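You operate a simulated robot arm through the tools that you are given. There is no shell and no other tool. Be economical: measure what you need, move in short steps, check, and stop when the job is done.

The job below is to be done with a simulated two-armed robot. You get a single attempt, and the scene is never put back.

## Task
Gauge the loose cream heel and put it in the tray of its height.
Fine: lift the blue arm back up.

Only the result counts: the job must be done as asked and must still hold three seconds after the hand-in. Knocking over, shifting, dropping, spilling or breaking anything else fails it.

## Robot
Two 7-joint arms with two-finger parallel grippers on one trunk, on a base that drives. Base frame: it is fixed to the floor where the robot stands at the start and does not move with it; the origin is under the middle of the robot, x ahead of it, y to its left, z up; the surface under the hand at the start is at about z = 860. Lengths are in mm, angles in rad, forces in N, time in s.
The left shoulder is at the start at [60, 143, 926], the right one opposite. With the tool pointing down near the work surface each hand reaches from about 300 to 720 mm from the robot's upright axis, wherever it stands, measured 20 degrees to its own side. Places, roughly: black display [700, 400, 900]; blue arm [700, 300, 1000]; left grey tray [800, 100, 900]; middle grey tray [800, -100, 900]; plate of the heel gauge [600, 300, 900]; right grey tray [800, -200, 900]. Payload 1.57 kg a hand.
Tool frame (each hand has its own): the origin (TCP) lies between the finger pads and is the grasp point; the fingertips stand 30 mm ahead of it; z points along the fingers, y is the line along which they close. Largest opening 110 mm; finger width 24, thickness 12; the body of the gripper, 48 by 112 mm, starts 78 mm behind the TCP.
Orientation is that of the tool frame in the base frame, as a unit quaternion [w, x, y, z]. With the fingers straight down and closing along the base's y, the tool's x points along the base's -x, its y along +y and its z along -z.

## Interface
- The arms move only by the tool apply_moves. It takes "left_commands", "right_commands" or both (then of equal length, played together; a hand with none holds still); each is a list of rows, each a list of 7 numbers: the shift along the base's x, y, z in mm, then the turn, a rotation vector about the base's x, y, z in rad, then the opening in per cent of the stroke, from 0 (shut) to 100 (fully open). In form: [[tx, ty, tz, wx, wy, wz, fingers], ...]. A call has 1 to 20 rows; each row shifts and turns the commanded pose from where the row before left it. A row lasts 0.2 s, in which the tool goes at most 50 mm and 0.15 rad; a call with a longer step from one row to the next is refused whole, and so is a gripper value outside its range. Where a pose cannot be reached the arm comes as near as it can. A force on the tool above 90 N (or 10 N above the force at the start of the call, whichever is more), or a blocked arm, ends the call early, and 0.2 s more pass. Each finger travels about 45 mm/s and halts on what it meets, pressing with about 43 N; the grip force reading is that of the motor and also rises with nothing between the fingers. The clock runs only during rows and for 0.2 s after the last one: add rows that do not move to give the fingers time. It gives the time, the measured TCP pose, the force on the tool (base axes), the opening and the grip force at its end, in the units of the frame above (readings bear some noise), with the torque about the TCP (base axes, N m) and any sound that the robot's microphone picked up.
- Cameras (640 x 400 px; columns grow to the right, rows downward): "scene" is now at [53, -1.7, 1530.5]; the picture's right is [0.07, -1.00, 0.00], its down [-0.75, -0.05, -0.66] and it looks along [0.66, 0.04, -0.75] (base axes); focal length 256 px, centre (320, 200). "left" rides on the left gripper at [70, -16, -141] in its tool frame; the picture's right is [0.23, 0.97, 0.00], its down [-0.86, 0.20, -0.48] and it looks along [-0.47, 0.11, 0.88] (tool axes); focal length 222 px, centre (320, 200). "right" rides on the right gripper at [70, 16, -141] in its tool frame; the picture's right is [-0.23, 0.97, 0.00], its down [-0.86, -0.20, -0.48] and it looks along [-0.47, -0.11, 0.88] (tool axes); focal length 222 px, centre (320, 200). There is no depth. A picture from a camera that has moved, and an enlarged one, comes with that camera's place and axes in the base frame and with its lens. The place of the scene camera against the robot may be out by one fixed shift of up to 12 mm in any direction.
- camera(camera): a new picture of that camera. It takes no simulated time.
- move_column(by): slides the trunk up (or, below 0, down) by that many mm; the arms and the scene camera ride with it, the base frame stays. It gives what a move gives, with no picture.
- roll_base(legs): drives the robot by 1 to 6 legs, each [ahead, left, turn to the left] in mm, mm and rad, along the robot's own axes; the way and the turn of a leg run together, so that a leg with both is an arc; at most 1500 mm and 3.142 rad a leg. The arms and the cameras ride along, it lands a little off, and it stops where it bumps. It gives what a move gives.
- head_to(pan, tilt): turns the head with the scene camera to pan (to the left, within 1.501 rad either way) and tilt (down, from -0.506 to 1.204), counted from straight ahead of the robot. It gives what a move gives.
- close_up(camera, box): a new picture of the part [left, top, right, bottom] of that camera's present view, enlarged. It takes no simulated time.
- close_job(): hands the job in; it is judged then, once.

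Go step by step. Nothing tells you exact positions but the pictures and the camera data: compare them with the known pose of the tool, close in by small moves and look again before you grip or let go. The budget is 120 turns and 100 pictures, counting those below and the enlarged ones. Unless the task says otherwise, let go and move clear before handing in, and close with one line.

The tools are called after "Call:" as name(argument=value, ...) on one line, values as JSON. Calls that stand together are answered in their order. apply_moves: Moves the arms, as the interface text tells. Its arguments: {"type":"object","properties":{"left_commands":{"type":"array"},"right_commands":{"type":"array"}},"required":[]} The other tools are called the same way: move_column (by) slides the trunk up or down; roll_base (legs) drives the base; head_to (pan, tilt) turns the head that bears the scene camera; camera (camera) takes a picture; close_up (camera, box) takes an enlarged picture of a part of a camera's view; close_job () hands the job in.

At the start:

```text
time: 0.0
left_tool_pos: [467.9, 275.2, 1000.6]
left_ee_rot: [0.0, 0.0, 1.0, 0.0]
left_ft_force: [-0.4, -0.2, 0.3]
left_moment: [-0.02, 0.0, 0.0]
left_gripper_width: 109.9
left_finger_force: 0.1
right_tool_pos: [438.8, -143.3, 1000.6]
right_ee_rot: [0.001, 0.0, 1.0, 0.0]
right_ft_force: [0.1, 0.4, 0.5]
right_moment: [0.02, 0.02, 0.01]
right_gripper_width: 110.1
right_finger_force: 0.1
trunk travel left (down, up): [-525.0, 65.0]
robot x, y, heading: [-1.6, 0.8, 0.006]
head pan, tilt: [0.066, 0.852]
```

scene: 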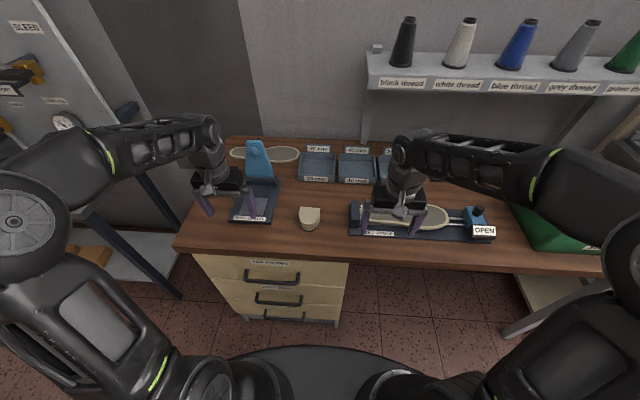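
right: 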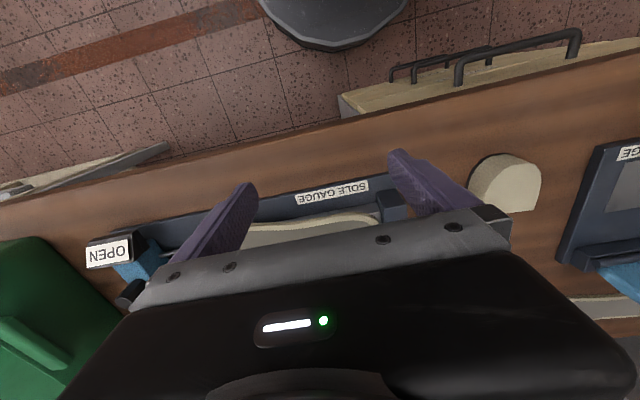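
left: 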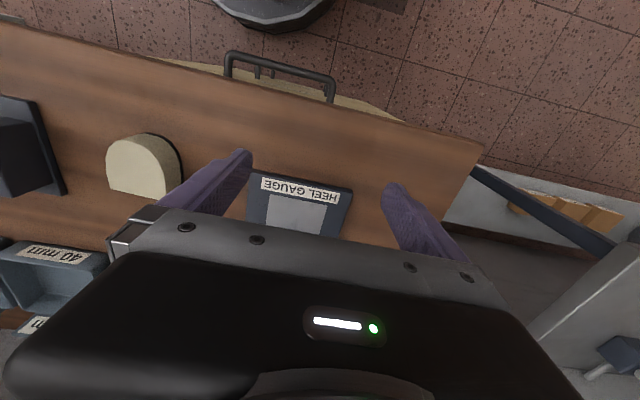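

I see the heel gauge on the left, the cream heel near the bench middle, and the trays behind. I'll enlarge the views to read the labels and see how the gauge works.

Call:
close_up(camera="scene", box=[200, 120, 360, 240])

Call:
close_up(camera="scene", box=[290, 130, 410, 200])

```text
3.33 times, centred on (280, 180) of scene
camera zoom: at [53.0, -1.7, 1530.5], right [0.07, -1.0, 0.0], down [-0.75, -0.05, -0.66], along [0.66, 0.04, -0.75], focal length 854 px, centre (453, 267)
```

zoom: 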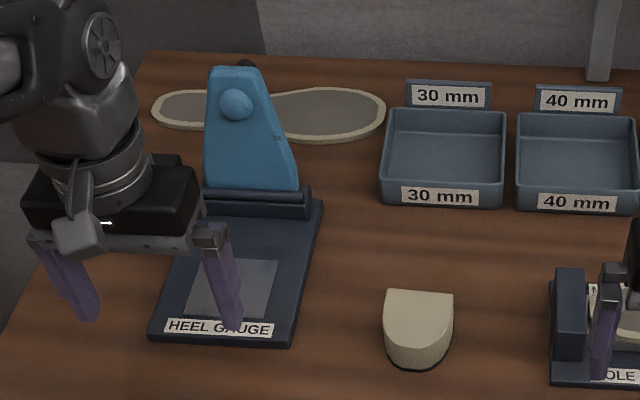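

```text
5.33 times, centred on (350, 165) of scene
camera zoom: at [53.0, -1.7, 1530.5], right [0.07, -1.0, 0.0], down [-0.75, -0.05, -0.66], along [0.66, 0.04, -0.75], focal length 1366 px, centre (160, 387)
```

zoom: 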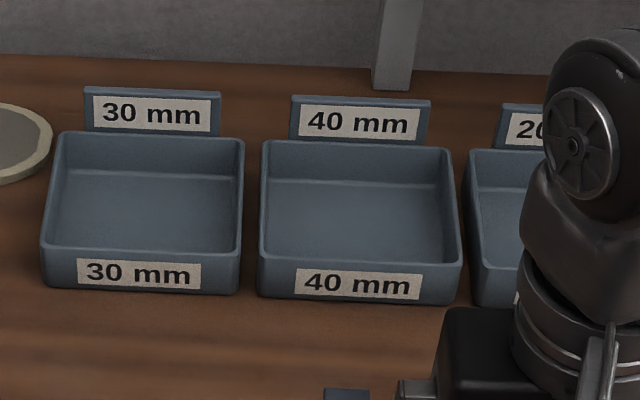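

The trays are 30, 40 and 20 mm from left to right, and the blue arm is standing up. I'll move the right hand aside and bring the left hand near the heel, then look again.

Call:
apply_moves(left_commands=[[5, -40, 10, 0, 0, 0, 100], [5, -40, 10, 0, 0, 0, 100], [0, -40, 10, 0, 0, 0, 100], [0, -40, 0, 0, 0, 0, 100], [0, 0, 0, 0, 0, 0, 100]], right_commands=[[-10, -40, 0, 0, 0, 0, 100], [-10, -40, 0, 0, 0, 0, 100], [-10, -40, 0, 0, 0, 0, 100], [-10, -20, 0, 0, 0, 0, 100], [0, 0, 0, 0, 0, 0, 100]])

Call:
camera(camera="scene")

Call:
camera(camera="left")

```text
time: 1.2
left_tool_pos: [477.9, 118.1, 1030.8]
left_ee_rot: [0.0, 0.0, 1.0, -0.001]
left_ft_force: [1.1, -0.7, 0.4]
left_moment: [0.0, -0.01, 0.0]
left_gripper_width: 110.2
left_finger_force: 0.0
right_tool_pos: [397.0, -282.1, 999.1]
right_ee_rot: [-0.001, 0.0, 1.0, -0.001]
right_ft_force: [0.0, 0.5, 0.5]
right_moment: [-0.02, 0.0, 0.0]
right_gripper_width: 110.2
right_finger_force: 0.0
trunk travel left (down, up): [-525.0, 65.0]
robot x, y, heading: [0.4, 3.1, -0.001]
head pan, tilt: [0.066, 0.852]
```

```text
94 pictures are left
camera scene: at [53.0, -1.3, 1530.5], right [0.07, -1.0, 0.0], down [-0.75, -0.05, -0.66], along [0.66, 0.04, -0.75], focal length 256 px, centre (320, 200)
```

scene: 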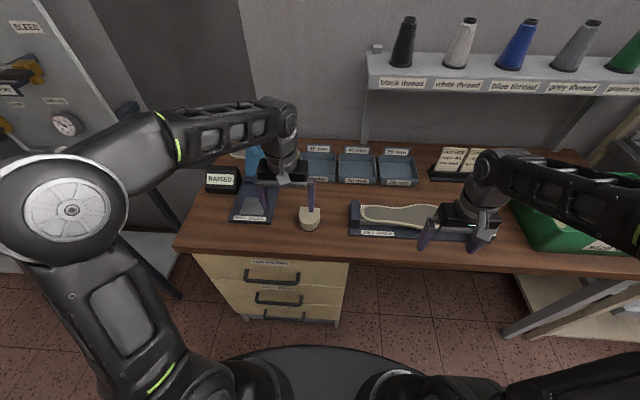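

```text
93 pictures are left
camera left: at [407.7, 103.1, 1170.6], right [-0.23, 0.97, 0.0], down [0.86, 0.2, 0.48], along [0.47, 0.11, -0.88], focal length 222 px, centre (320, 200)
```

left: 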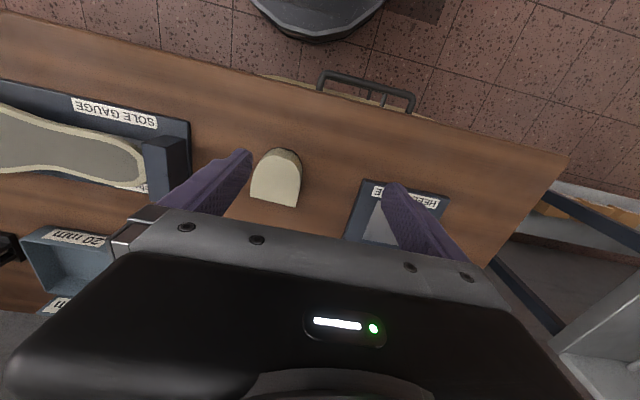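

The display reads "RAISED". I take the heel to be around (540, 73), about 68 wide and turned slightly. I'll zoom in on the display, the gauge and the heel.

Call:
close_up(camera="scene", box=[190, 140, 350, 240])

Call:
close_up(camera="left", box=[200, 120, 360, 220])

Call:
close_up(camera="scene", box=[420, 130, 500, 190])

```text
4.00 times, centred on (270, 190) of scene
camera zoom: at [53.0, -1.3, 1530.5], right [0.07, -1.0, 0.0], down [-0.75, -0.05, -0.66], along [0.66, 0.04, -0.75], focal length 1024 px, centre (520, 240)
```

zoom: 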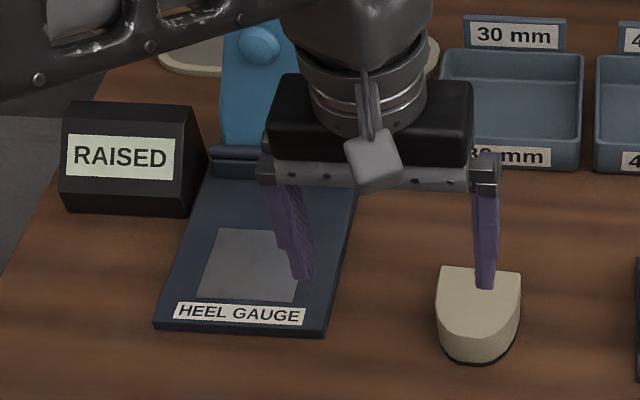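

```text
4.00 times, centred on (280, 170) of left
camera zoom: at [407.7, 103.1, 1170.6], right [-0.23, 0.97, 0.0], down [0.86, 0.2, 0.48], along [0.47, 0.11, -0.88], focal length 888 px, centre (480, 320)
```

zoom: 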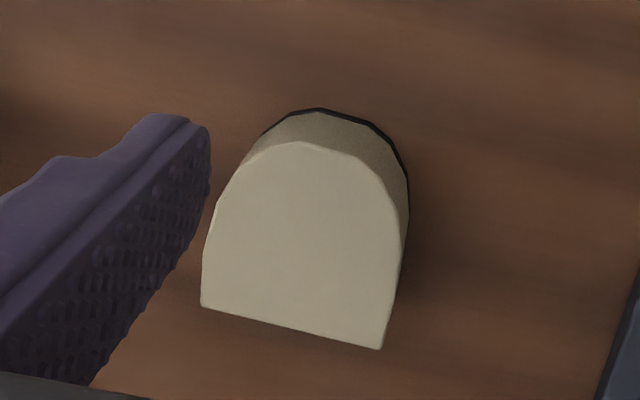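

```text
6.67 times, centred on (460, 160) of scene
camera zoom: at [53.0, -1.3, 1530.5], right [0.07, -1.0, 0.0], down [-0.75, -0.05, -0.66], along [0.66, 0.04, -0.75], focal length 1707 px, centre (-613, 467)
```

zoom: 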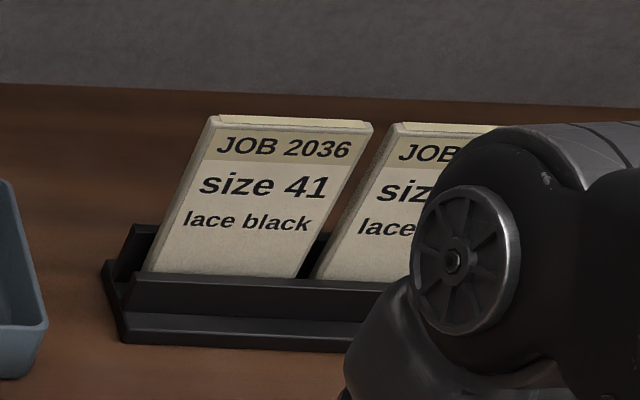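

The heel is D-shaped with its straight sides along x. I'll go above it at z≈960 and check alignment.

Call:
apply_moves(left_commands=[[25, -16, 0, 0, 0, 0, 100], [25, -16, -10, 0, 0, 0, 100], [24, -15, -20, 0, 0, 0, 100], [0, 0, -25, 0, 0, 0, 100], [0, 0, -15, 0, 0, 0, 100], [0, 0, 0, 0, 0, 0, 100]])

Call:
camera(camera="left")

Call:
close_up(camera="scene", box=[210, 140, 370, 240])

```text
time: 2.6
left_tool_pos: [552.0, 68.6, 960.1]
left_ee_rot: [0.0, -0.001, 1.0, 0.0]
left_ft_force: [0.6, -1.1, -0.1]
left_moment: [-0.03, -0.03, -0.02]
left_gripper_width: 110.1
left_finger_force: 0.0
right_tool_pos: [396.6, -283.2, 999.6]
right_ee_rot: [0.0, 0.0, 1.0, 0.0]
right_ft_force: [-0.3, 0.1, -0.8]
right_moment: [-0.02, 0.02, -0.04]
right_gripper_width: 110.0
right_finger_force: 0.1
trunk travel left (down, up): [-525.0, 65.0]
robot x, y, heading: [-0.1, -2.0, 0.003]
head pan, tilt: [0.066, 0.852]
```

```text
89 pictures are left
camera left: at [482.4, 54.8, 1099.6], right [-0.23, 0.97, 0.0], down [0.86, 0.2, 0.48], along [0.47, 0.11, -0.88], focal length 222 px, centre (320, 200)
```

left: 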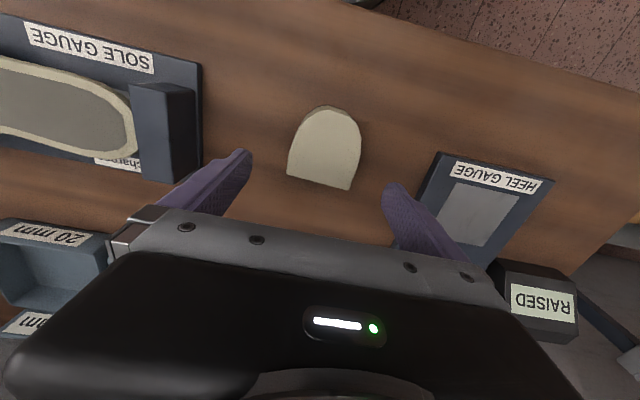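

```text
4.00 times, centred on (290, 190) of scene
camera zoom: at [52.9, -1.7, 1530.6], right [0.07, -1.0, 0.0], down [-0.75, -0.05, -0.66], along [0.66, 0.04, -0.75], focal length 1024 px, centre (440, 240)
```

zoom: 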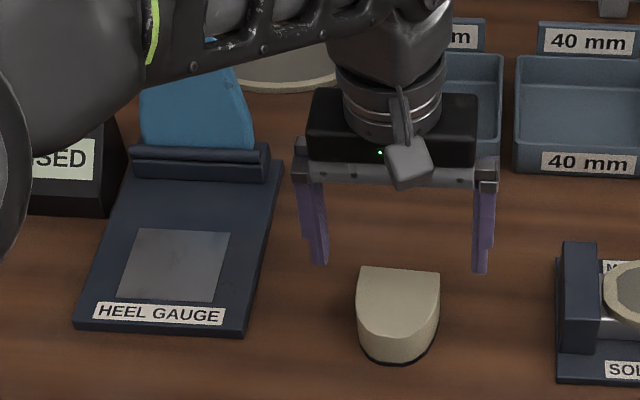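

The fingers straddle the heel, which is centred at about (540, 74). I'll shift a few mm, descend to z≈897 and close.

Call:
apply_moves(left_commands=[[2, 5, -20, 0, 0, 0, 100], [0, 0, -20, 0, 0, 0, 100], [0, 0, -15, 0, 0, 0, 100], [0, 0, -8, 0, 0, 0, 100], [0, 0, 0, 0, 0, 0, 100]])

Call:
camera(camera="left")

Call:
close_up(camera="scene", box=[250, 140, 370, 240])

```text
time: 3.8
left_tool_pos: [553.7, 75.3, 896.2]
left_ee_rot: [0.0, 0.0, 1.0, 0.0]
left_ft_force: [-0.2, -0.3, 0.9]
left_moment: [0.0, -0.03, 0.01]
left_gripper_width: 110.1
left_finger_force: 0.1
right_tool_pos: [397.1, -283.3, 999.4]
right_ee_rot: [0.0, 0.0, 1.0, 0.0]
right_ft_force: [0.5, 0.1, -0.3]
right_moment: [-0.03, 0.03, -0.01]
right_gripper_width: 109.8
right_finger_force: 0.1
trunk travel left (down, up): [-525.0, 65.0]
robot x, y, heading: [2.8, 0.3, 0.004]
head pan, tilt: [0.066, 0.852]
```

```text
87 pictures are left
camera left: at [484.4, 59.5, 1037.0], right [-0.23, 0.97, 0.0], down [0.86, 0.2, 0.48], along [0.47, 0.11, -0.88], focal length 222 px, centre (320, 200)
```

left: 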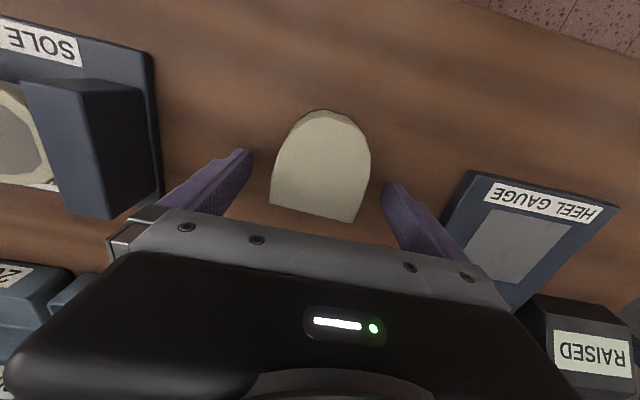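

```text
4.00 times, centred on (310, 190) of scene
camera zoom: at [53.1, -1.8, 1530.5], right [0.07, -1.0, 0.0], down [-0.75, -0.05, -0.66], along [0.66, 0.04, -0.75], focal length 1024 px, centre (360, 240)
```

zoom: 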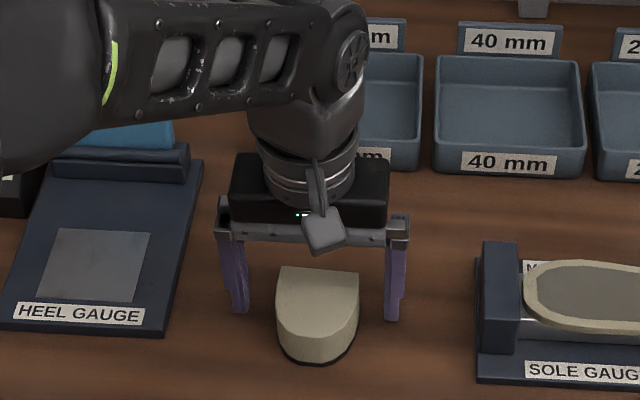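

The heel is centred between the fingers. Closing now.

Call:
apply_moves(left_commands=[[0, 0, 0, 0, 0, 0, 70], [0, 0, 0, 0, 0, 0, 55], [0, 0, 0, 0, 0, 0, 40], [0, 0, 0, 0, 0, 0, 40], [0, 0, 0, 0, 0, 0, 40], [0, 0, 0, 0, 0, 0, 40]])

Call:
camera(camera="left")

```text
time: 5.2
left_tool_pos: [554.3, 74.8, 898.2]
left_ee_rot: [0.0, 0.0, 1.0, 0.0]
left_ft_force: [-0.4, -2.4, 1.8]
left_moment: [-0.11, 0.01, 0.04]
left_gripper_width: 65.3
left_finger_force: 43.2
right_tool_pos: [398.5, -282.8, 998.1]
right_ee_rot: [0.001, 0.0, 1.0, 0.0]
right_ft_force: [0.6, -0.2, 0.3]
right_moment: [-0.01, 0.0, -0.01]
right_gripper_width: 110.2
right_finger_force: 0.1
trunk travel left (down, up): [-525.0, 65.0]
robot x, y, heading: [-3.2, 2.7, 0.001]
head pan, tilt: [0.066, 0.852]
```

```text
85 pictures are left
camera left: at [484.4, 59.1, 1037.3], right [-0.23, 0.97, 0.0], down [0.85, 0.2, 0.48], along [0.47, 0.11, -0.88], focal length 222 px, centre (320, 200)
```

left: 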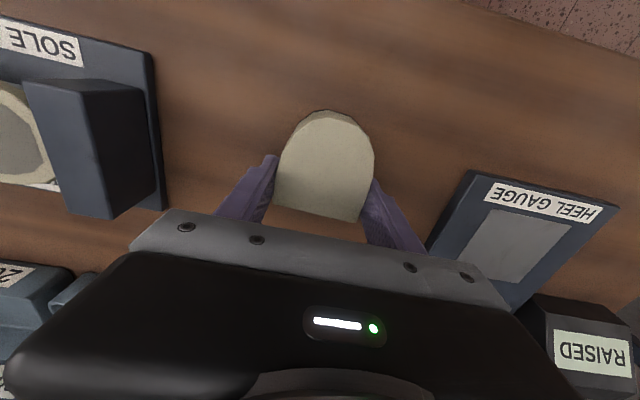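

The heel is gripped at 65 mm. I'll lift it and carry it to above the gauge plate at about (594, 264).

Call:
apply_moves(left_commands=[[0, 0, 20, 0, 0, 0, 40], [0, 0, 30, 0, 0, 0, 40], [0, 0, 30, 0, 0, 0, 40], [5, 40, 0, 0, 0, 0, 40], [10, 40, 0, 0, 0, 0, 40], [10, 40, 0, 0, 0, 0, 40], [10, 40, 0, 0, 0, 0, 40], [5, 29, 0, 0, 0, 0, 40], [0, 0, 0, 0, 0, 0, 40], [0, 0, 0, 0, 0, 0, 40]])

Call:
camera(camera="left")

Call:
close_up(camera="scene", box=[170, 120, 330, 240])

```text
time: 7.4
left_tool_pos: [594.1, 264.4, 975.8]
left_ee_rot: [0.0, 0.001, 1.0, 0.001]
left_ft_force: [0.9, 0.9, -1.3]
left_moment: [-0.01, 0.0, 0.0]
left_gripper_width: 65.0
left_finger_force: 42.9
right_tool_pos: [398.1, -282.3, 998.5]
right_ee_rot: [0.0, 0.0, 1.0, 0.0]
right_ft_force: [-0.6, 0.3, 0.2]
right_moment: [0.03, -0.01, 0.0]
right_gripper_width: 110.0
right_finger_force: 0.1
trunk travel left (down, up): [-525.0, 65.0]
robot x, y, heading: [-0.8, 0.6, 0.0]
head pan, tilt: [0.066, 0.852]
```

```text
84 pictures are left
camera left: at [524.5, 248.4, 1116.4], right [-0.23, 0.97, 0.0], down [0.86, 0.2, 0.48], along [0.47, 0.11, -0.88], focal length 222 px, centre (320, 200)
```

left: 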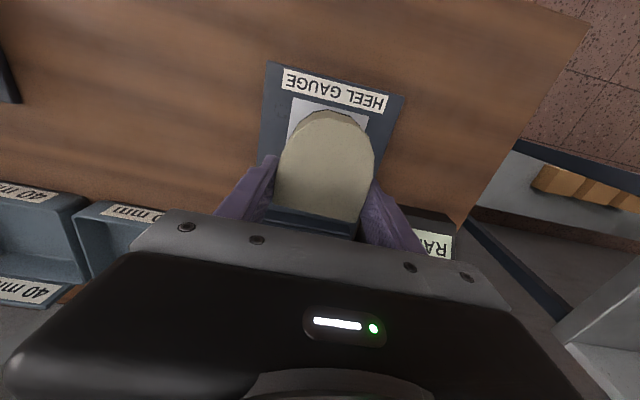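

```text
3.33 times, centred on (250, 180) of scene
camera zoom: at [53.2, -1.6, 1530.5], right [0.07, -1.0, 0.0], down [-0.75, -0.05, -0.66], along [0.66, 0.04, -0.75], focal length 854 px, centre (553, 267)
```

zoom: 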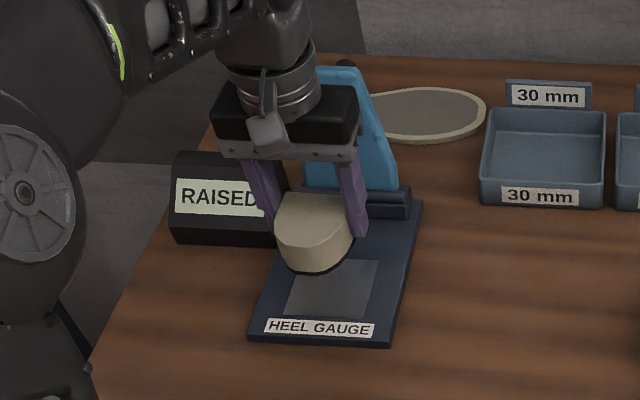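

The plate centre is about (583, 265), and the heel hangs right above it. I'll lower it gently until it touches.

Call:
apply_moves(left_commands=[[2, 1, -20, 0, 0, 0, 40], [0, 0, -15, 0, 0, 0, 40], [0, 0, -10, 0, 0, 0, 40], [0, 0, -5, 0, 0, 0, 40], [0, 0, 0, 0, 0, 0, 40]])

Call:
camera(camera="left")

Call:
close_up(camera="scene", box=[210, 140, 330, 240])

```text
time: 8.6
left_tool_pos: [594.1, 265.1, 926.6]
left_ee_rot: [0.0, 0.001, 1.0, 0.0]
left_ft_force: [0.5, -0.3, -1.3]
left_moment: [0.0, -0.01, 0.04]
left_gripper_width: 65.2
left_finger_force: 42.7
right_tool_pos: [396.9, -282.9, 998.7]
right_ee_rot: [0.0, 0.0, 1.0, 0.001]
right_ft_force: [0.2, 0.6, 0.3]
right_moment: [0.0, 0.02, 0.01]
right_gripper_width: 110.1
right_finger_force: 0.0
trunk travel left (down, up): [-525.0, 65.0]
robot x, y, heading: [-0.4, -3.2, 0.003]
head pan, tilt: [0.066, 0.852]
```

```text
82 pictures are left
camera left: at [525.6, 249.7, 1066.8], right [-0.23, 0.97, 0.0], down [0.86, 0.2, 0.48], along [0.47, 0.11, -0.88], focal length 222 px, centre (320, 200)
```

left: 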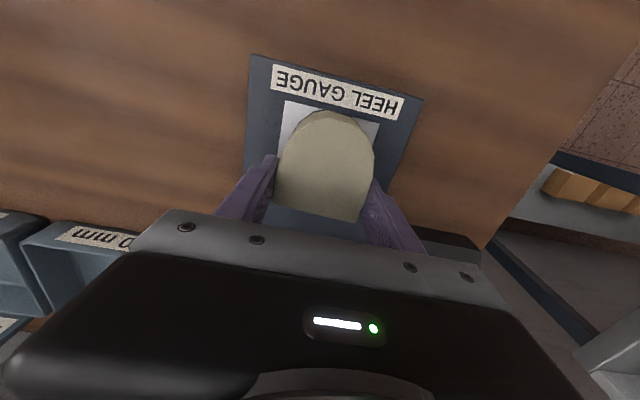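

```text
4.00 times, centred on (270, 190) of scene
camera zoom: at [53.2, -1.7, 1530.5], right [0.07, -1.0, 0.0], down [-0.75, -0.05, -0.66], along [0.66, 0.04, -0.75], focal length 1024 px, centre (520, 240)
```

zoom: 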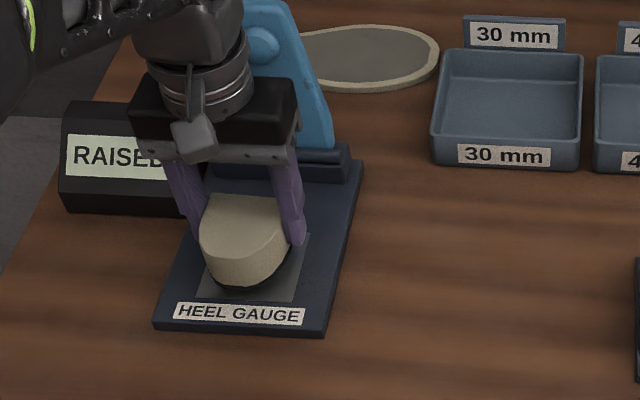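

Aligned. I'll go down in 2 mm steps and watch the force.

Call:
apply_moves(left_commands=[[0, 0, -3, 0, 0, 0, 40], [0, 0, -2, 0, 0, 0, 40], [0, 0, -2, 0, 0, 0, 40], [0, 0, -2, 0, 0, 0, 40], [0, 0, -2, 0, 0, 0, 40], [0, 0, 0, 0, 0, 0, 40]])

```text
time: 10.0
left_tool_pos: [595.2, 264.9, 916.1]
left_ee_rot: [-0.001, 0.001, 1.0, 0.0]
left_ft_force: [0.7, -0.1, -0.7]
left_moment: [0.01, -0.03, -0.01]
left_gripper_width: 65.2
left_finger_force: 43.2
right_tool_pos: [396.9, -282.2, 999.1]
right_ee_rot: [0.0, 0.0, 1.0, 0.0]
right_ft_force: [-0.2, 0.0, -0.8]
right_moment: [0.01, 0.01, -0.02]
right_gripper_width: 110.1
right_finger_force: 0.1
trunk travel left (down, up): [-525.0, 65.0]
robot x, y, heading: [-2.3, -0.6, 0.0]
head pan, tilt: [0.066, 0.852]
```

Call:
apply_moves(left_commands=[[0, 0, -2, 0, 0, 0, 40], [0, 0, -1, 0, 0, 0, 40], [0, 0, 0, 0, 0, 0, 40]])

Call:
close_up(camera="scene", box=[220, 170, 300, 230])

```text
time: 10.8
left_tool_pos: [595.2, 265.0, 913.6]
left_ee_rot: [0.0, 0.0, 1.0, 0.0]
left_ft_force: [0.5, 0.5, -1.6]
left_moment: [0.02, -0.03, 0.03]
left_gripper_width: 65.2
left_finger_force: 43.3
right_tool_pos: [397.9, -282.0, 999.5]
right_ee_rot: [0.0, 0.0, 1.0, 0.0]
right_ft_force: [0.1, -0.3, 0.5]
right_moment: [0.01, -0.01, 0.01]
right_gripper_width: 110.2
right_finger_force: 0.0
trunk travel left (down, up): [-525.0, 65.0]
robot x, y, heading: [0.6, -0.7, -0.003]
head pan, tilt: [0.066, 0.852]
```

```text
6.67 times, centred on (260, 200) of scene
camera zoom: at [53.2, -1.7, 1530.5], right [0.07, -1.0, 0.0], down [-0.75, -0.05, -0.66], along [0.66, 0.04, -0.75], focal length 1707 px, centre (720, 200)
```

zoom: 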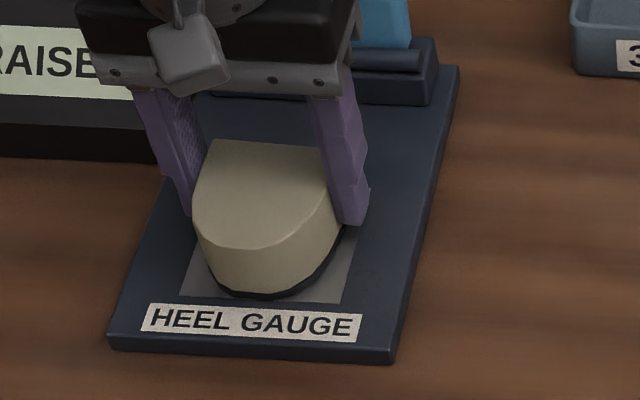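

Call:
apply_moves(left_commands=[[0, 0, -1, 0, 0, 0, 40], [0, 0, -1, 0, 0, 0, 40], [0, 0, -1, 0, 0, 0, 40], [0, 0, 0, 0, 0, 0, 40]])

```text
time: 11.8
left_tool_pos: [595.6, 264.9, 911.3]
left_ee_rot: [0.002, 0.0, 1.0, -0.001]
left_ft_force: [-1.5, 2.3, 9.5]
left_moment: [-0.01, 0.43, -0.01]
left_gripper_width: 65.3
left_finger_force: 42.8
right_tool_pos: [396.6, -281.9, 999.2]
right_ee_rot: [0.001, -0.001, 1.0, 0.0]
right_ft_force: [-0.2, 0.2, 0.4]
right_moment: [0.01, 0.0, 0.0]
right_gripper_width: 110.2
right_finger_force: 0.2
trunk travel left (down, up): [-525.0, 65.0]
robot x, y, heading: [0.8, 3.1, -0.004]
head pan, tilt: [0.066, 0.852]
```

The heel is touching the plate. Next I'll open the fingers, rise straight up and retreat toward the robot.

Call:
apply_moves(left_commands=[[0, 0, 0, 0, 0, 0, 60], [0, 0, 0, 0, 0, 0, 75], [0, 0, 0, 0, 0, 0, 90], [0, 0, 0, 0, 0, 0, 90], [0, 0, 20, 0, 0, 0, 90], [0, 0, 30, 0, 0, 0, 90], [0, 0, 40, 0, 0, 0, 90], [-30, 0, 30, 0, 0, 0, 90], [-45, 0, 0, 0, 0, 0, 90], [-45, 0, 0, 0, 0, 0, 90], [-30, 0, 0, 0, 0, 0, 90], [0, 0, 0, 0, 0, 0, 90]])

Call:
close_up(camera="scene", box=[180, 120, 340, 240])

Call:
camera(camera="left")

```text
time: 14.4
left_tool_pos: [445.4, 263.3, 1030.5]
left_ee_rot: [0.001, 0.0, 1.0, 0.0]
left_ft_force: [0.0, 0.1, -0.4]
left_moment: [0.03, -0.02, -0.01]
left_gripper_width: 98.9
left_finger_force: 0.2
right_tool_pos: [397.4, -283.1, 999.3]
right_ee_rot: [0.001, 0.0, 1.0, 0.0]
right_ft_force: [0.0, -0.2, 0.3]
right_moment: [-0.03, 0.02, -0.02]
right_gripper_width: 109.9
right_finger_force: 0.3
trunk travel left (down, up): [-525.0, 65.0]
robot x, y, heading: [2.2, -0.5, -0.001]
head pan, tilt: [0.066, 0.852]
```

```text
3.33 times, centred on (260, 180) of scene
camera zoom: at [53.4, -1.8, 1530.5], right [0.07, -1.0, 0.0], down [-0.75, -0.05, -0.66], along [0.66, 0.04, -0.75], focal length 854 px, centre (520, 267)
```

zoom: 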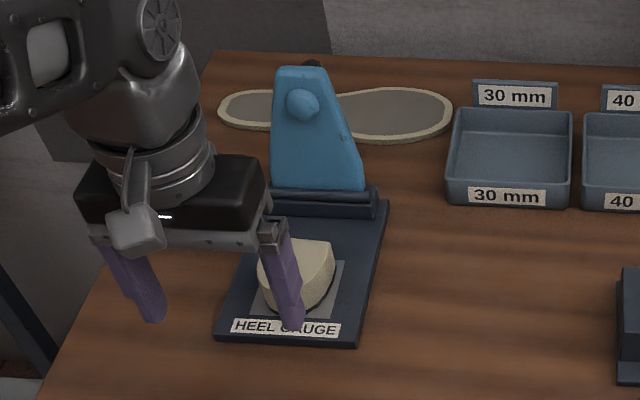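

```text
78 pictures are left
camera left: at [375.7, 248.6, 1169.6], right [-0.23, 0.97, 0.0], down [0.86, 0.2, 0.48], along [0.47, 0.11, -0.88], focal length 222 px, centre (320, 200)
```

left: 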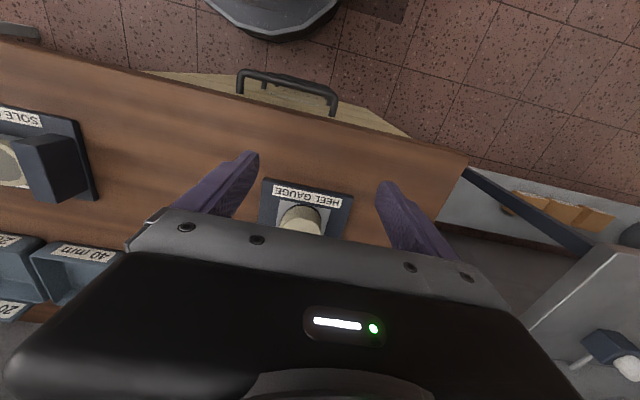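

I need an unobstructed view of the heel and the blue arm, so I'll move the left hand off to the side.

Call:
apply_moves(left_commands=[[0, -40, 0, 0, 0, 0, 90], [0, -40, 0, 0, 0, 0, 90], [0, -40, 0, 0, 0, 0, 60], [0, -40, 0, 0, 0, 0, 40], [0, 0, 0, 0, 0, 0, 40]])

Call:
close_up(camera="scene", box=[180, 120, 340, 240])

Call:
camera(camera="scene")

```text
time: 15.6
left_tool_pos: [442.9, 107.0, 1030.0]
left_ee_rot: [0.0, 0.0, 1.0, 0.0]
left_ft_force: [0.2, 0.5, 0.8]
left_moment: [0.01, 0.01, -0.03]
left_gripper_width: 44.1
left_finger_force: 0.1
right_tool_pos: [397.6, -283.1, 999.0]
right_ee_rot: [0.0, 0.0, 1.0, 0.0]
right_ft_force: [0.5, -0.2, 0.4]
right_moment: [0.01, 0.01, 0.0]
right_gripper_width: 109.8
right_finger_force: 0.1
trunk travel left (down, up): [-525.0, 65.0]
robot x, y, heading: [-0.6, 1.5, -0.003]
head pan, tilt: [0.066, 0.852]
```

```text
3.33 times, centred on (260, 180) of scene
camera zoom: at [52.9, -1.4, 1530.6], right [0.07, -1.0, 0.0], down [-0.75, -0.05, -0.66], along [0.66, 0.04, -0.75], focal length 854 px, centre (520, 267)
```

zoom: 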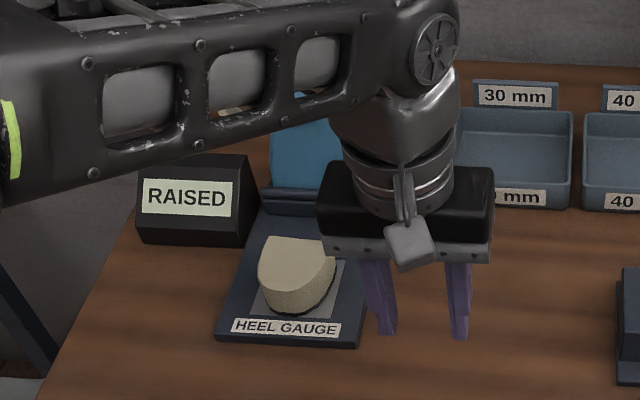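

```text
76 pictures are left
camera scene: at [52.9, -1.4, 1530.6], right [0.07, -1.0, 0.0], down [-0.75, -0.05, -0.66], along [0.66, 0.04, -0.75], focal length 256 px, centre (320, 200)
```

scene: 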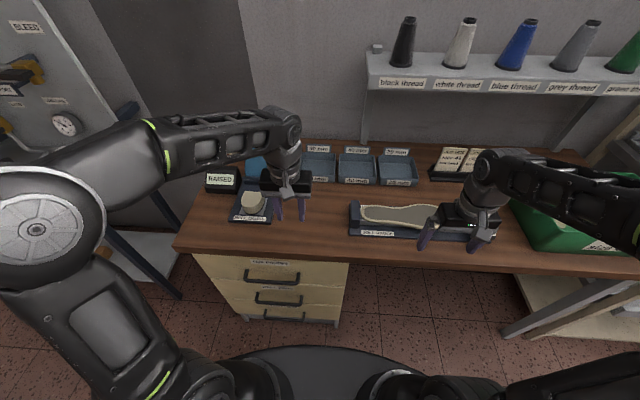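

The heel sits properly on the plate. I'll retreat the hand so the blue arm is visible and study it closely.

Call:
apply_moves(left_commands=[[-5, 40, 0, 0, 0, 0, 40], [-5, 40, 0, 0, 0, 0, 60], [-5, 40, 0, 0, 0, 0, 80], [-5, 40, 0, 0, 0, 0, 90], [-5, 40, 0, 0, 0, 0, 90], [0, 0, 0, 0, 0, 0, 90]])

Call:
close_up(camera="scene", box=[230, 130, 310, 190])

Call:
close_up(camera="scene", box=[230, 170, 310, 230])

```text
time: 17.0
left_tool_pos: [420.2, 302.9, 1030.4]
left_ee_rot: [0.0, 0.0, 1.0, 0.0]
left_ft_force: [-0.4, 0.6, 0.0]
left_moment: [0.03, -0.02, -0.02]
left_gripper_width: 99.0
left_finger_force: 0.0
right_tool_pos: [398.1, -281.8, 998.6]
right_ee_rot: [-0.001, 0.0, 1.0, 0.0]
right_ft_force: [-0.3, 0.4, 0.0]
right_moment: [0.02, 0.0, 0.02]
right_gripper_width: 110.4
right_finger_force: 0.1
trunk travel left (down, up): [-525.0, 65.0]
robot x, y, heading: [1.7, 1.0, 0.006]
head pan, tilt: [0.066, 0.852]
```

```text
6.67 times, centred on (270, 160) of scene
camera zoom: at [53.1, -2.1, 1530.5], right [0.07, -1.0, 0.0], down [-0.75, -0.05, -0.66], along [0.66, 0.04, -0.75], focal length 1707 px, centre (653, 467)
```

zoom: 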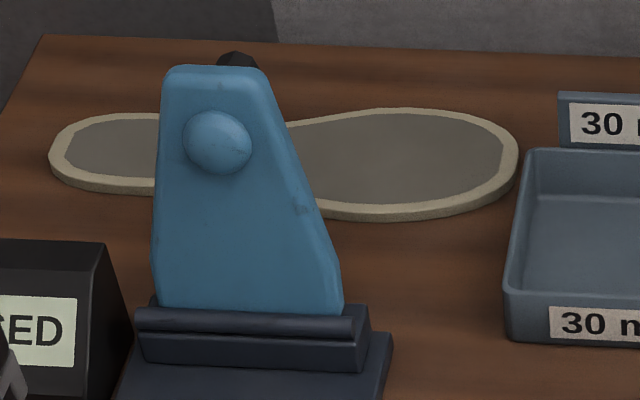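

```text
6.67 times, centred on (270, 200) of scene
camera zoom: at [53.1, -2.1, 1530.5], right [0.07, -1.0, 0.0], down [-0.75, -0.05, -0.66], along [0.66, 0.04, -0.75], focal length 1707 px, centre (653, 200)
```

zoom: 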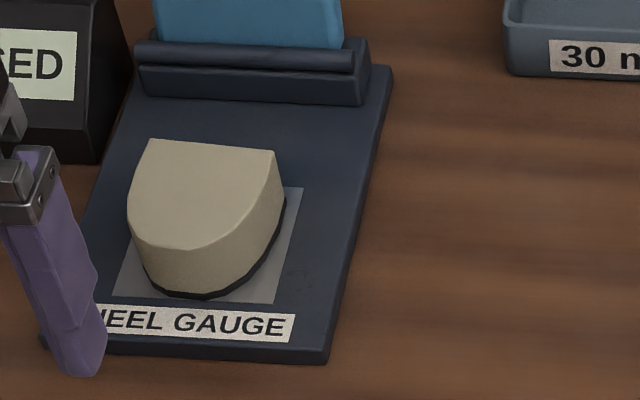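

The blue arm leans back slightly, with its tip near (740, 268, 1030) and a black knob behind it. The trays and the arm tip are a bit far, so I'll drive forward 60 mm.

Call:
roll_base(legs=[[60, 0, 0]])

Call:
camera(camera="scene")

```text
time: 18.0
left_tool_pos: [480.7, 303.6, 1029.5]
left_ee_rot: [0.0, 0.0, 1.0, -0.001]
left_ft_force: [0.9, 0.2, -0.4]
left_moment: [-0.01, 0.02, 0.0]
left_gripper_width: 98.9
left_finger_force: 0.0
right_tool_pos: [459.4, -283.2, 998.8]
right_ee_rot: [-0.001, 0.0, 1.0, 0.0]
right_ft_force: [0.1, 0.1, -0.4]
right_moment: [0.02, 0.05, 0.01]
right_gripper_width: 110.0
right_finger_force: 0.0
trunk travel left (down, up): [-525.0, 65.0]
robot x, y, heading: [59.3, 3.5, 0.0]
head pan, tilt: [0.066, 0.852]
```

```text
73 pictures are left
camera scene: at [114.8, -1.7, 1530.5], right [0.07, -1.0, 0.0], down [-0.75, -0.05, -0.66], along [0.66, 0.04, -0.75], focal length 256 px, centre (320, 200)
```

scene: 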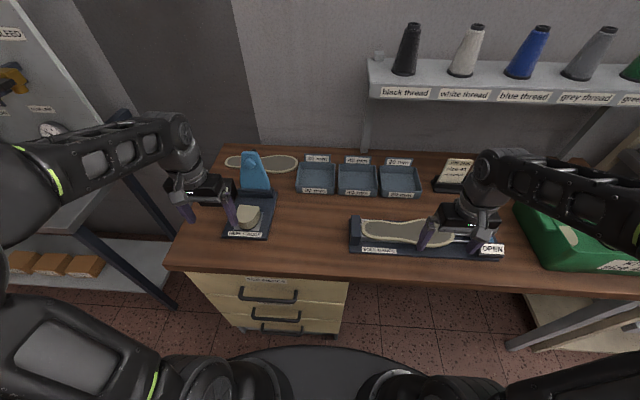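

Call:
close_up(camera="scene", box=[220, 140, 300, 200])

Call:
close_up(camera="scene", box=[280, 145, 440, 205])

```text
6.67 times, centred on (260, 170) of scene
camera zoom: at [114.8, -1.7, 1530.5], right [0.07, -1.0, 0.0], down [-0.75, -0.05, -0.66], along [0.66, 0.04, -0.75], focal length 1707 px, centre (720, 400)
```

zoom: 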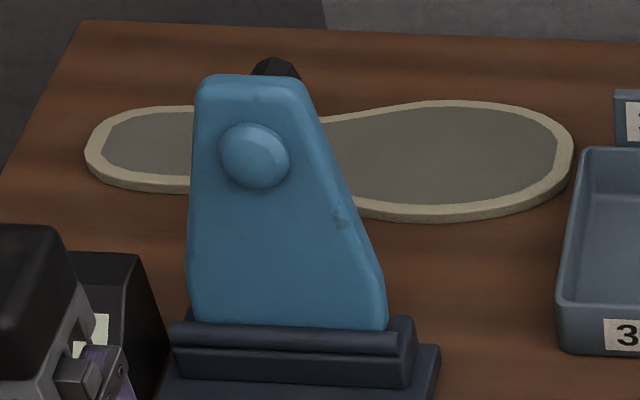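

```text
4.00 times, centred on (360, 175) of scene
camera zoom: at [114.8, -1.7, 1530.5], right [0.07, -1.0, 0.0], down [-0.75, -0.05, -0.66], along [0.66, 0.04, -0.75], focal length 1024 px, centre (160, 300)
```

zoom: 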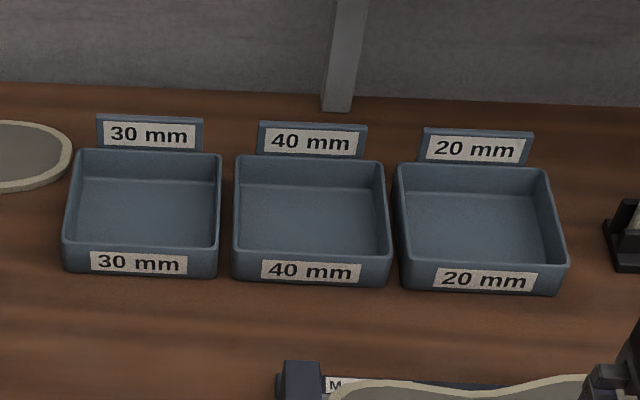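

The hinge is around (710, 268, 895) and the arm tip at about (748, 268, 1022). I'll tilt the left tool forward and approach above and in front of the arm, fingers open to straddle its sides.

Call:
apply_moves(left_commands=[[20, -7, 10, 0, -0.12, 0, 90], [25, -7, 10, 0, -0.12, 0, 90], [25, -7, 10, 0, -0.12, 0, 90], [30, -7, 10, 0, -0.12, 0, 90], [30, -7, 10, 0, -0.12, 0, 90], [0, 0, 0, 0, 0, 0, 90]])

Call:
close_up(camera="scene", box=[190, 120, 310, 210])

Call:
camera(camera="left")

```text
time: 19.4
left_tool_pos: [611.8, 267.4, 1080.9]
left_ee_rot: [0.296, 0.0, 0.955, 0.0]
left_ft_force: [0.5, -0.1, -0.6]
left_moment: [0.04, 0.0, -0.01]
left_gripper_width: 99.2
left_finger_force: 0.1
right_tool_pos: [457.8, -282.7, 999.1]
right_ee_rot: [0.0, 0.0, 1.0, 0.0]
right_ft_force: [0.3, -0.8, 0.6]
right_moment: [-0.02, 0.02, 0.01]
right_gripper_width: 109.9
right_finger_force: 0.0
trunk travel left (down, up): [-525.0, 65.0]
robot x, y, heading: [61.7, -1.3, 0.002]
head pan, tilt: [0.066, 0.852]
```

```text
4.44 times, centred on (250, 165) of scene
camera zoom: at [112.6, -1.7, 1530.6], right [0.07, -1.0, 0.0], down [-0.75, -0.05, -0.66], along [0.66, 0.04, -0.75], focal length 1138 px, centre (631, 356)
```

zoom: 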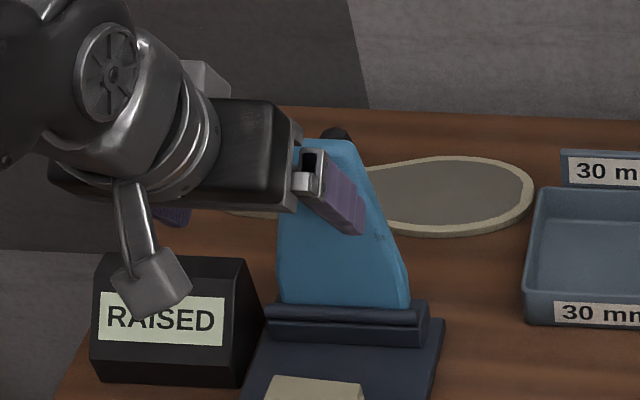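

```text
69 pictures are left
camera left: at [473.6, 252.2, 1156.7], right [-0.19, 0.97, -0.13], down [0.43, 0.2, 0.88], along [0.88, 0.11, -0.46], focal length 222 px, centre (320, 200)
```

left: 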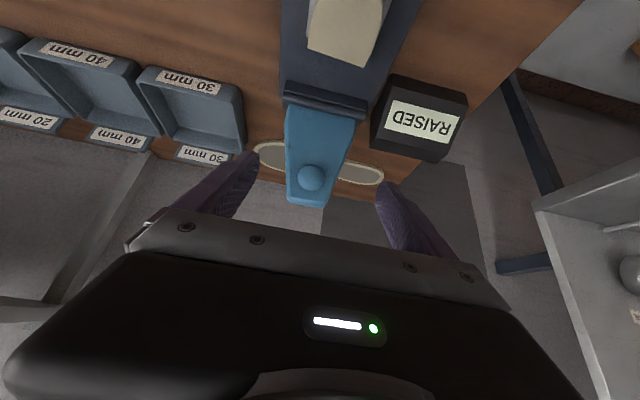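

I have a good view now: the tip is at about (756, 266, 1019). I'll move to a stand-off point along the tool axis, then advance.

Call:
apply_moves(left_commands=[[35, 0, -5, 0, 0, 0, 90], [35, 0, -10, 0, 0, 0, 90], [35, -1, -10, 0, 0, 0, 90], [0, 0, 0, 0, 0, 0, 90]])

Call:
camera(camera="left")

Call:
close_up(camera="scene", box=[190, 120, 310, 210])

```text
time: 20.4
left_tool_pos: [711.2, 267.9, 1053.5]
left_ee_rot: [0.295, 0.0, 0.955, 0.0]
left_ft_force: [-0.5, 0.1, 0.2]
left_moment: [0.01, 0.0, -0.02]
left_gripper_width: 99.0
left_finger_force: 0.1
right_tool_pos: [457.3, -283.4, 998.4]
right_ee_rot: [0.0, 0.0, 1.0, -0.001]
right_ft_force: [-0.1, -0.5, 0.0]
right_moment: [-0.02, 0.0, -0.03]
right_gripper_width: 110.0
right_finger_force: 0.0
trunk travel left (down, up): [-525.0, 65.0]
robot x, y, heading: [60.8, -0.6, -0.0]
head pan, tilt: [0.066, 0.852]
```

```text
68 pictures are left
camera left: at [575.1, 252.0, 1129.9], right [-0.19, 0.97, -0.13], down [0.43, 0.2, 0.88], along [0.88, 0.11, -0.46], focal length 222 px, centre (320, 200)
```

left: 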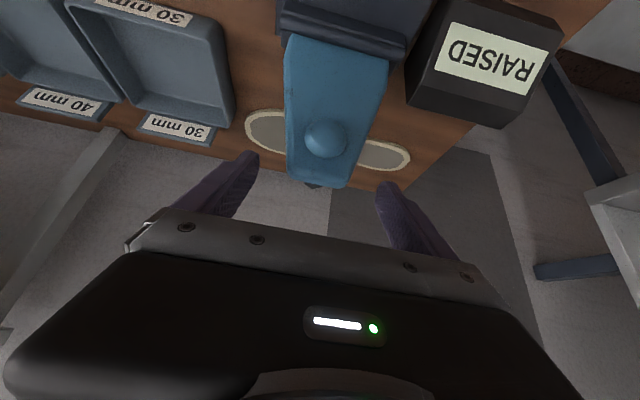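

```text
4.44 times, centred on (250, 165) of scene
camera zoom: at [112.1, -1.7, 1530.6], right [0.07, -1.0, 0.0], down [-0.75, -0.05, -0.66], along [0.66, 0.04, -0.75], focal length 1138 px, centre (631, 356)
```

zoom: 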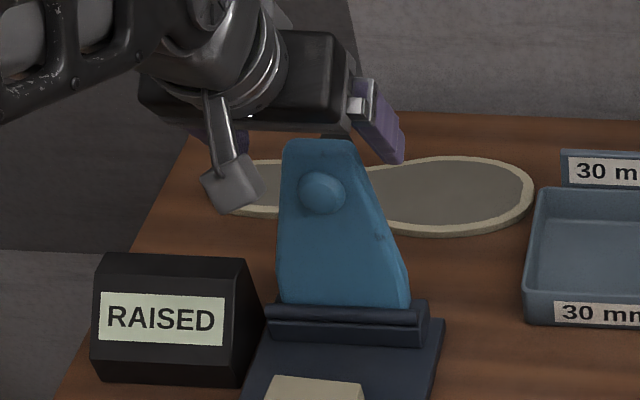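

Call:
apply_moves(left_commands=[[12, 1, -12, 0, 0, 0, 90], [12, 0, -12, 0, 0, 0, 90], [10, 0, -12, 0, 0, 0, 90], [7, 0, -12, 0, 0, 0, 90], [0, 0, 0, 0, 0, 0, 90]])

Call:
camera(camera="left")

Call:
close_up(camera="scene", box=[190, 120, 310, 210])

```text
time: 21.6
left_tool_pos: [754.8, 266.2, 1006.9]
left_ee_rot: [0.296, 0.0, 0.955, 0.0]
left_ft_force: [0.1, 0.3, -0.9]
left_moment: [0.01, -0.02, -0.01]
left_gripper_width: 98.8
left_finger_force: 0.0
right_tool_pos: [457.2, -283.8, 999.0]
right_ee_rot: [0.0, -0.001, 1.0, 0.0]
right_ft_force: [0.1, 0.4, -0.1]
right_moment: [-0.02, -0.02, 0.04]
right_gripper_width: 109.9
right_finger_force: 0.1
trunk travel left (down, up): [-525.0, 65.0]
robot x, y, heading: [60.0, -1.9, 0.004]
head pan, tilt: [0.066, 0.852]
```

```text
66 pictures are left
camera left: at [618.2, 251.4, 1082.4], right [-0.19, 0.97, -0.13], down [0.44, 0.2, 0.88], along [0.88, 0.11, -0.46], focal length 222 px, centre (320, 200)
```

left: 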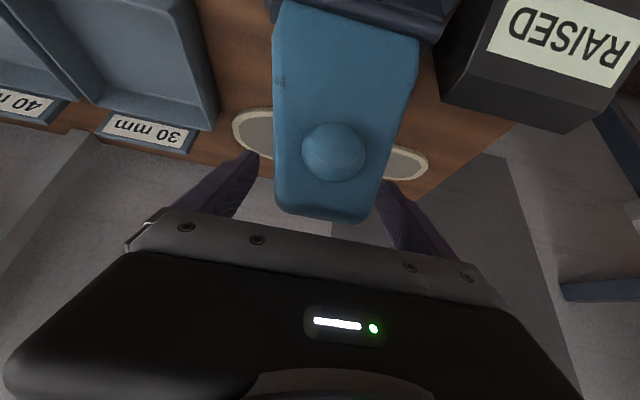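

```text
4.44 times, centred on (250, 165) of scene
camera zoom: at [112.7, -1.7, 1530.6], right [0.07, -1.0, 0.0], down [-0.75, -0.05, -0.66], along [0.66, 0.04, -0.75], focal length 1138 px, centre (631, 356)
```

zoom: 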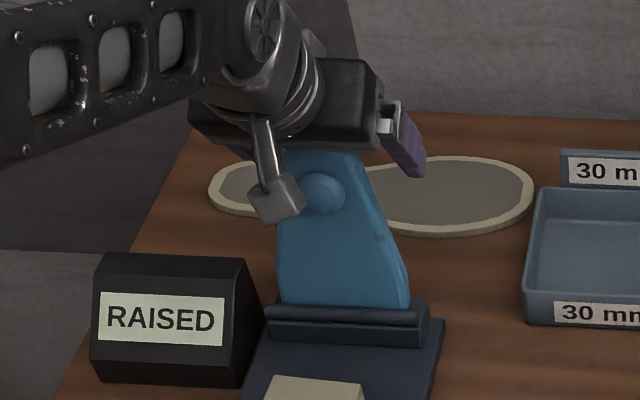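

The arm sits slightly to +y of my centre, so I'll shift 5 mm and close softly on its sides.

Call:
apply_moves(left_commands=[[0, 5, 0, 0, 0, 0, 90], [0, 0, 0, 0, 0, 0, 80], [0, 0, 0, 0, 0, 0, 70], [0, 0, 0, 0, 0, 0, 60], [0, 0, 0, 0, 0, 0, 50], [0, 0, 0, 0, 0, 0, 40], [0, 0, 0, 0, 0, 0, 40], [0, 0, 0, 0, 0, 0, 40]])

Call:
camera(camera="left")

```text
time: 23.4
left_tool_pos: [756.1, 267.9, 1007.5]
left_ee_rot: [0.296, 0.003, 0.955, -0.001]
left_ft_force: [-0.1, -19.9, -1.5]
left_moment: [0.31, -0.08, 0.48]
left_gripper_width: 61.7
left_finger_force: 10.2
right_tool_pos: [456.5, -284.2, 996.9]
right_ee_rot: [0.0, 0.0, 1.0, 0.002]
right_ft_force: [-0.3, -0.4, 0.4]
right_moment: [-0.03, 0.0, 0.01]
right_gripper_width: 110.1
right_finger_force: 0.0
trunk travel left (down, up): [-525.0, 65.0]
robot x, y, heading: [65.9, -0.3, 0.001]
head pan, tilt: [0.066, 0.852]
```

```text
64 pictures are left
camera left: at [618.5, 253.2, 1083.3], right [-0.18, 0.97, -0.13], down [0.44, 0.2, 0.88], along [0.88, 0.11, -0.46], focal length 222 px, centre (320, 200)
```

left: 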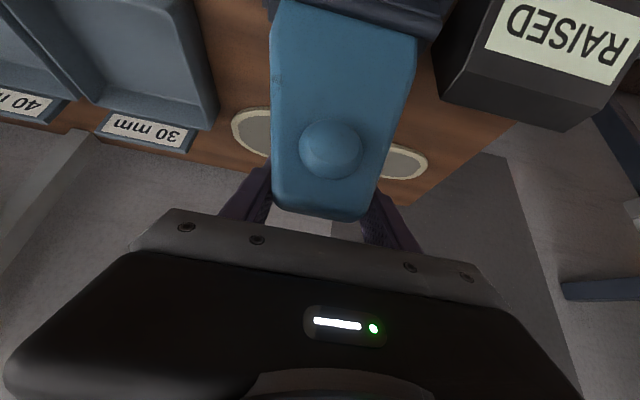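

Call:
apply_moves(left_commands=[[0, -3, 0, 0, 0, 0, 40], [0, 0, 0, 0, 0, 0, 40], [0, 0, 0, 0, 0, 0, 40]])

```text
time: 24.2
left_tool_pos: [755.3, 267.4, 1007.9]
left_ee_rot: [0.296, 0.001, 0.955, 0.0]
left_ft_force: [1.1, -17.6, -0.4]
left_moment: [0.25, -0.1, 0.45]
left_gripper_width: 59.3
left_finger_force: 8.3
right_tool_pos: [458.5, -283.6, 997.9]
right_ee_rot: [-0.001, 0.0, 1.0, 0.001]
right_ft_force: [0.8, -0.4, -0.2]
right_moment: [0.04, -0.03, 0.0]
right_gripper_width: 110.2
right_finger_force: 0.2
trunk travel left (down, up): [-525.0, 65.0]
robot x, y, heading: [62.5, 3.3, 0.001]
head pan, tilt: [0.066, 0.852]
```

Call:
apply_moves(left_commands=[[0, -4, 0, 0, 0, 0, 40], [0, 0, 0, 0, 0, 0, 40], [0, 0, 0, 0, 0, 0, 40], [0, 0, 0, 0, 0, 0, 40]])

Call:
close_up(camera="left", box=[210, 110, 430, 260])

```text
time: 25.2
left_tool_pos: [754.4, 264.5, 1007.7]
left_ee_rot: [0.297, -0.001, 0.955, 0.002]
left_ft_force: [1.7, -8.7, 0.7]
left_moment: [0.21, -0.01, 0.43]
left_gripper_width: 54.6
left_finger_force: 38.6
right_tool_pos: [456.3, -283.3, 998.7]
right_ee_rot: [0.0, 0.0, 1.0, 0.0]
right_ft_force: [-0.1, -0.3, 0.8]
right_moment: [0.0, 0.02, 0.03]
right_gripper_width: 110.2
right_finger_force: 0.0
trunk travel left (down, up): [-525.0, 65.0]
robot x, y, heading: [63.7, -1.0, -0.004]
head pan, tilt: [0.066, 0.852]
```

```text
2.67 times, centred on (320, 185) of left
camera zoom: at [618.1, 249.6, 1083.5], right [-0.19, 0.97, -0.13], down [0.43, 0.2, 0.88], along [0.88, 0.11, -0.46], focal length 592 px, centre (320, 240)
```

zoom: 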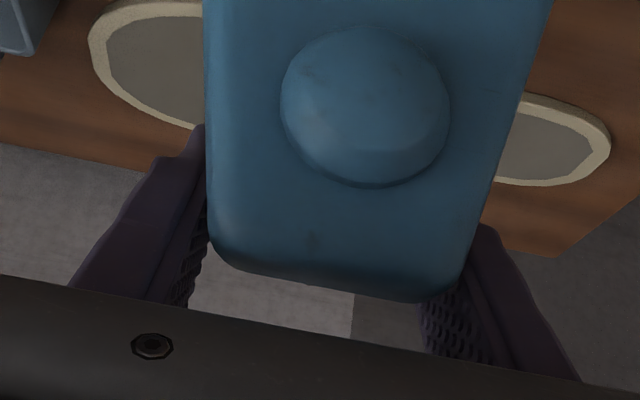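

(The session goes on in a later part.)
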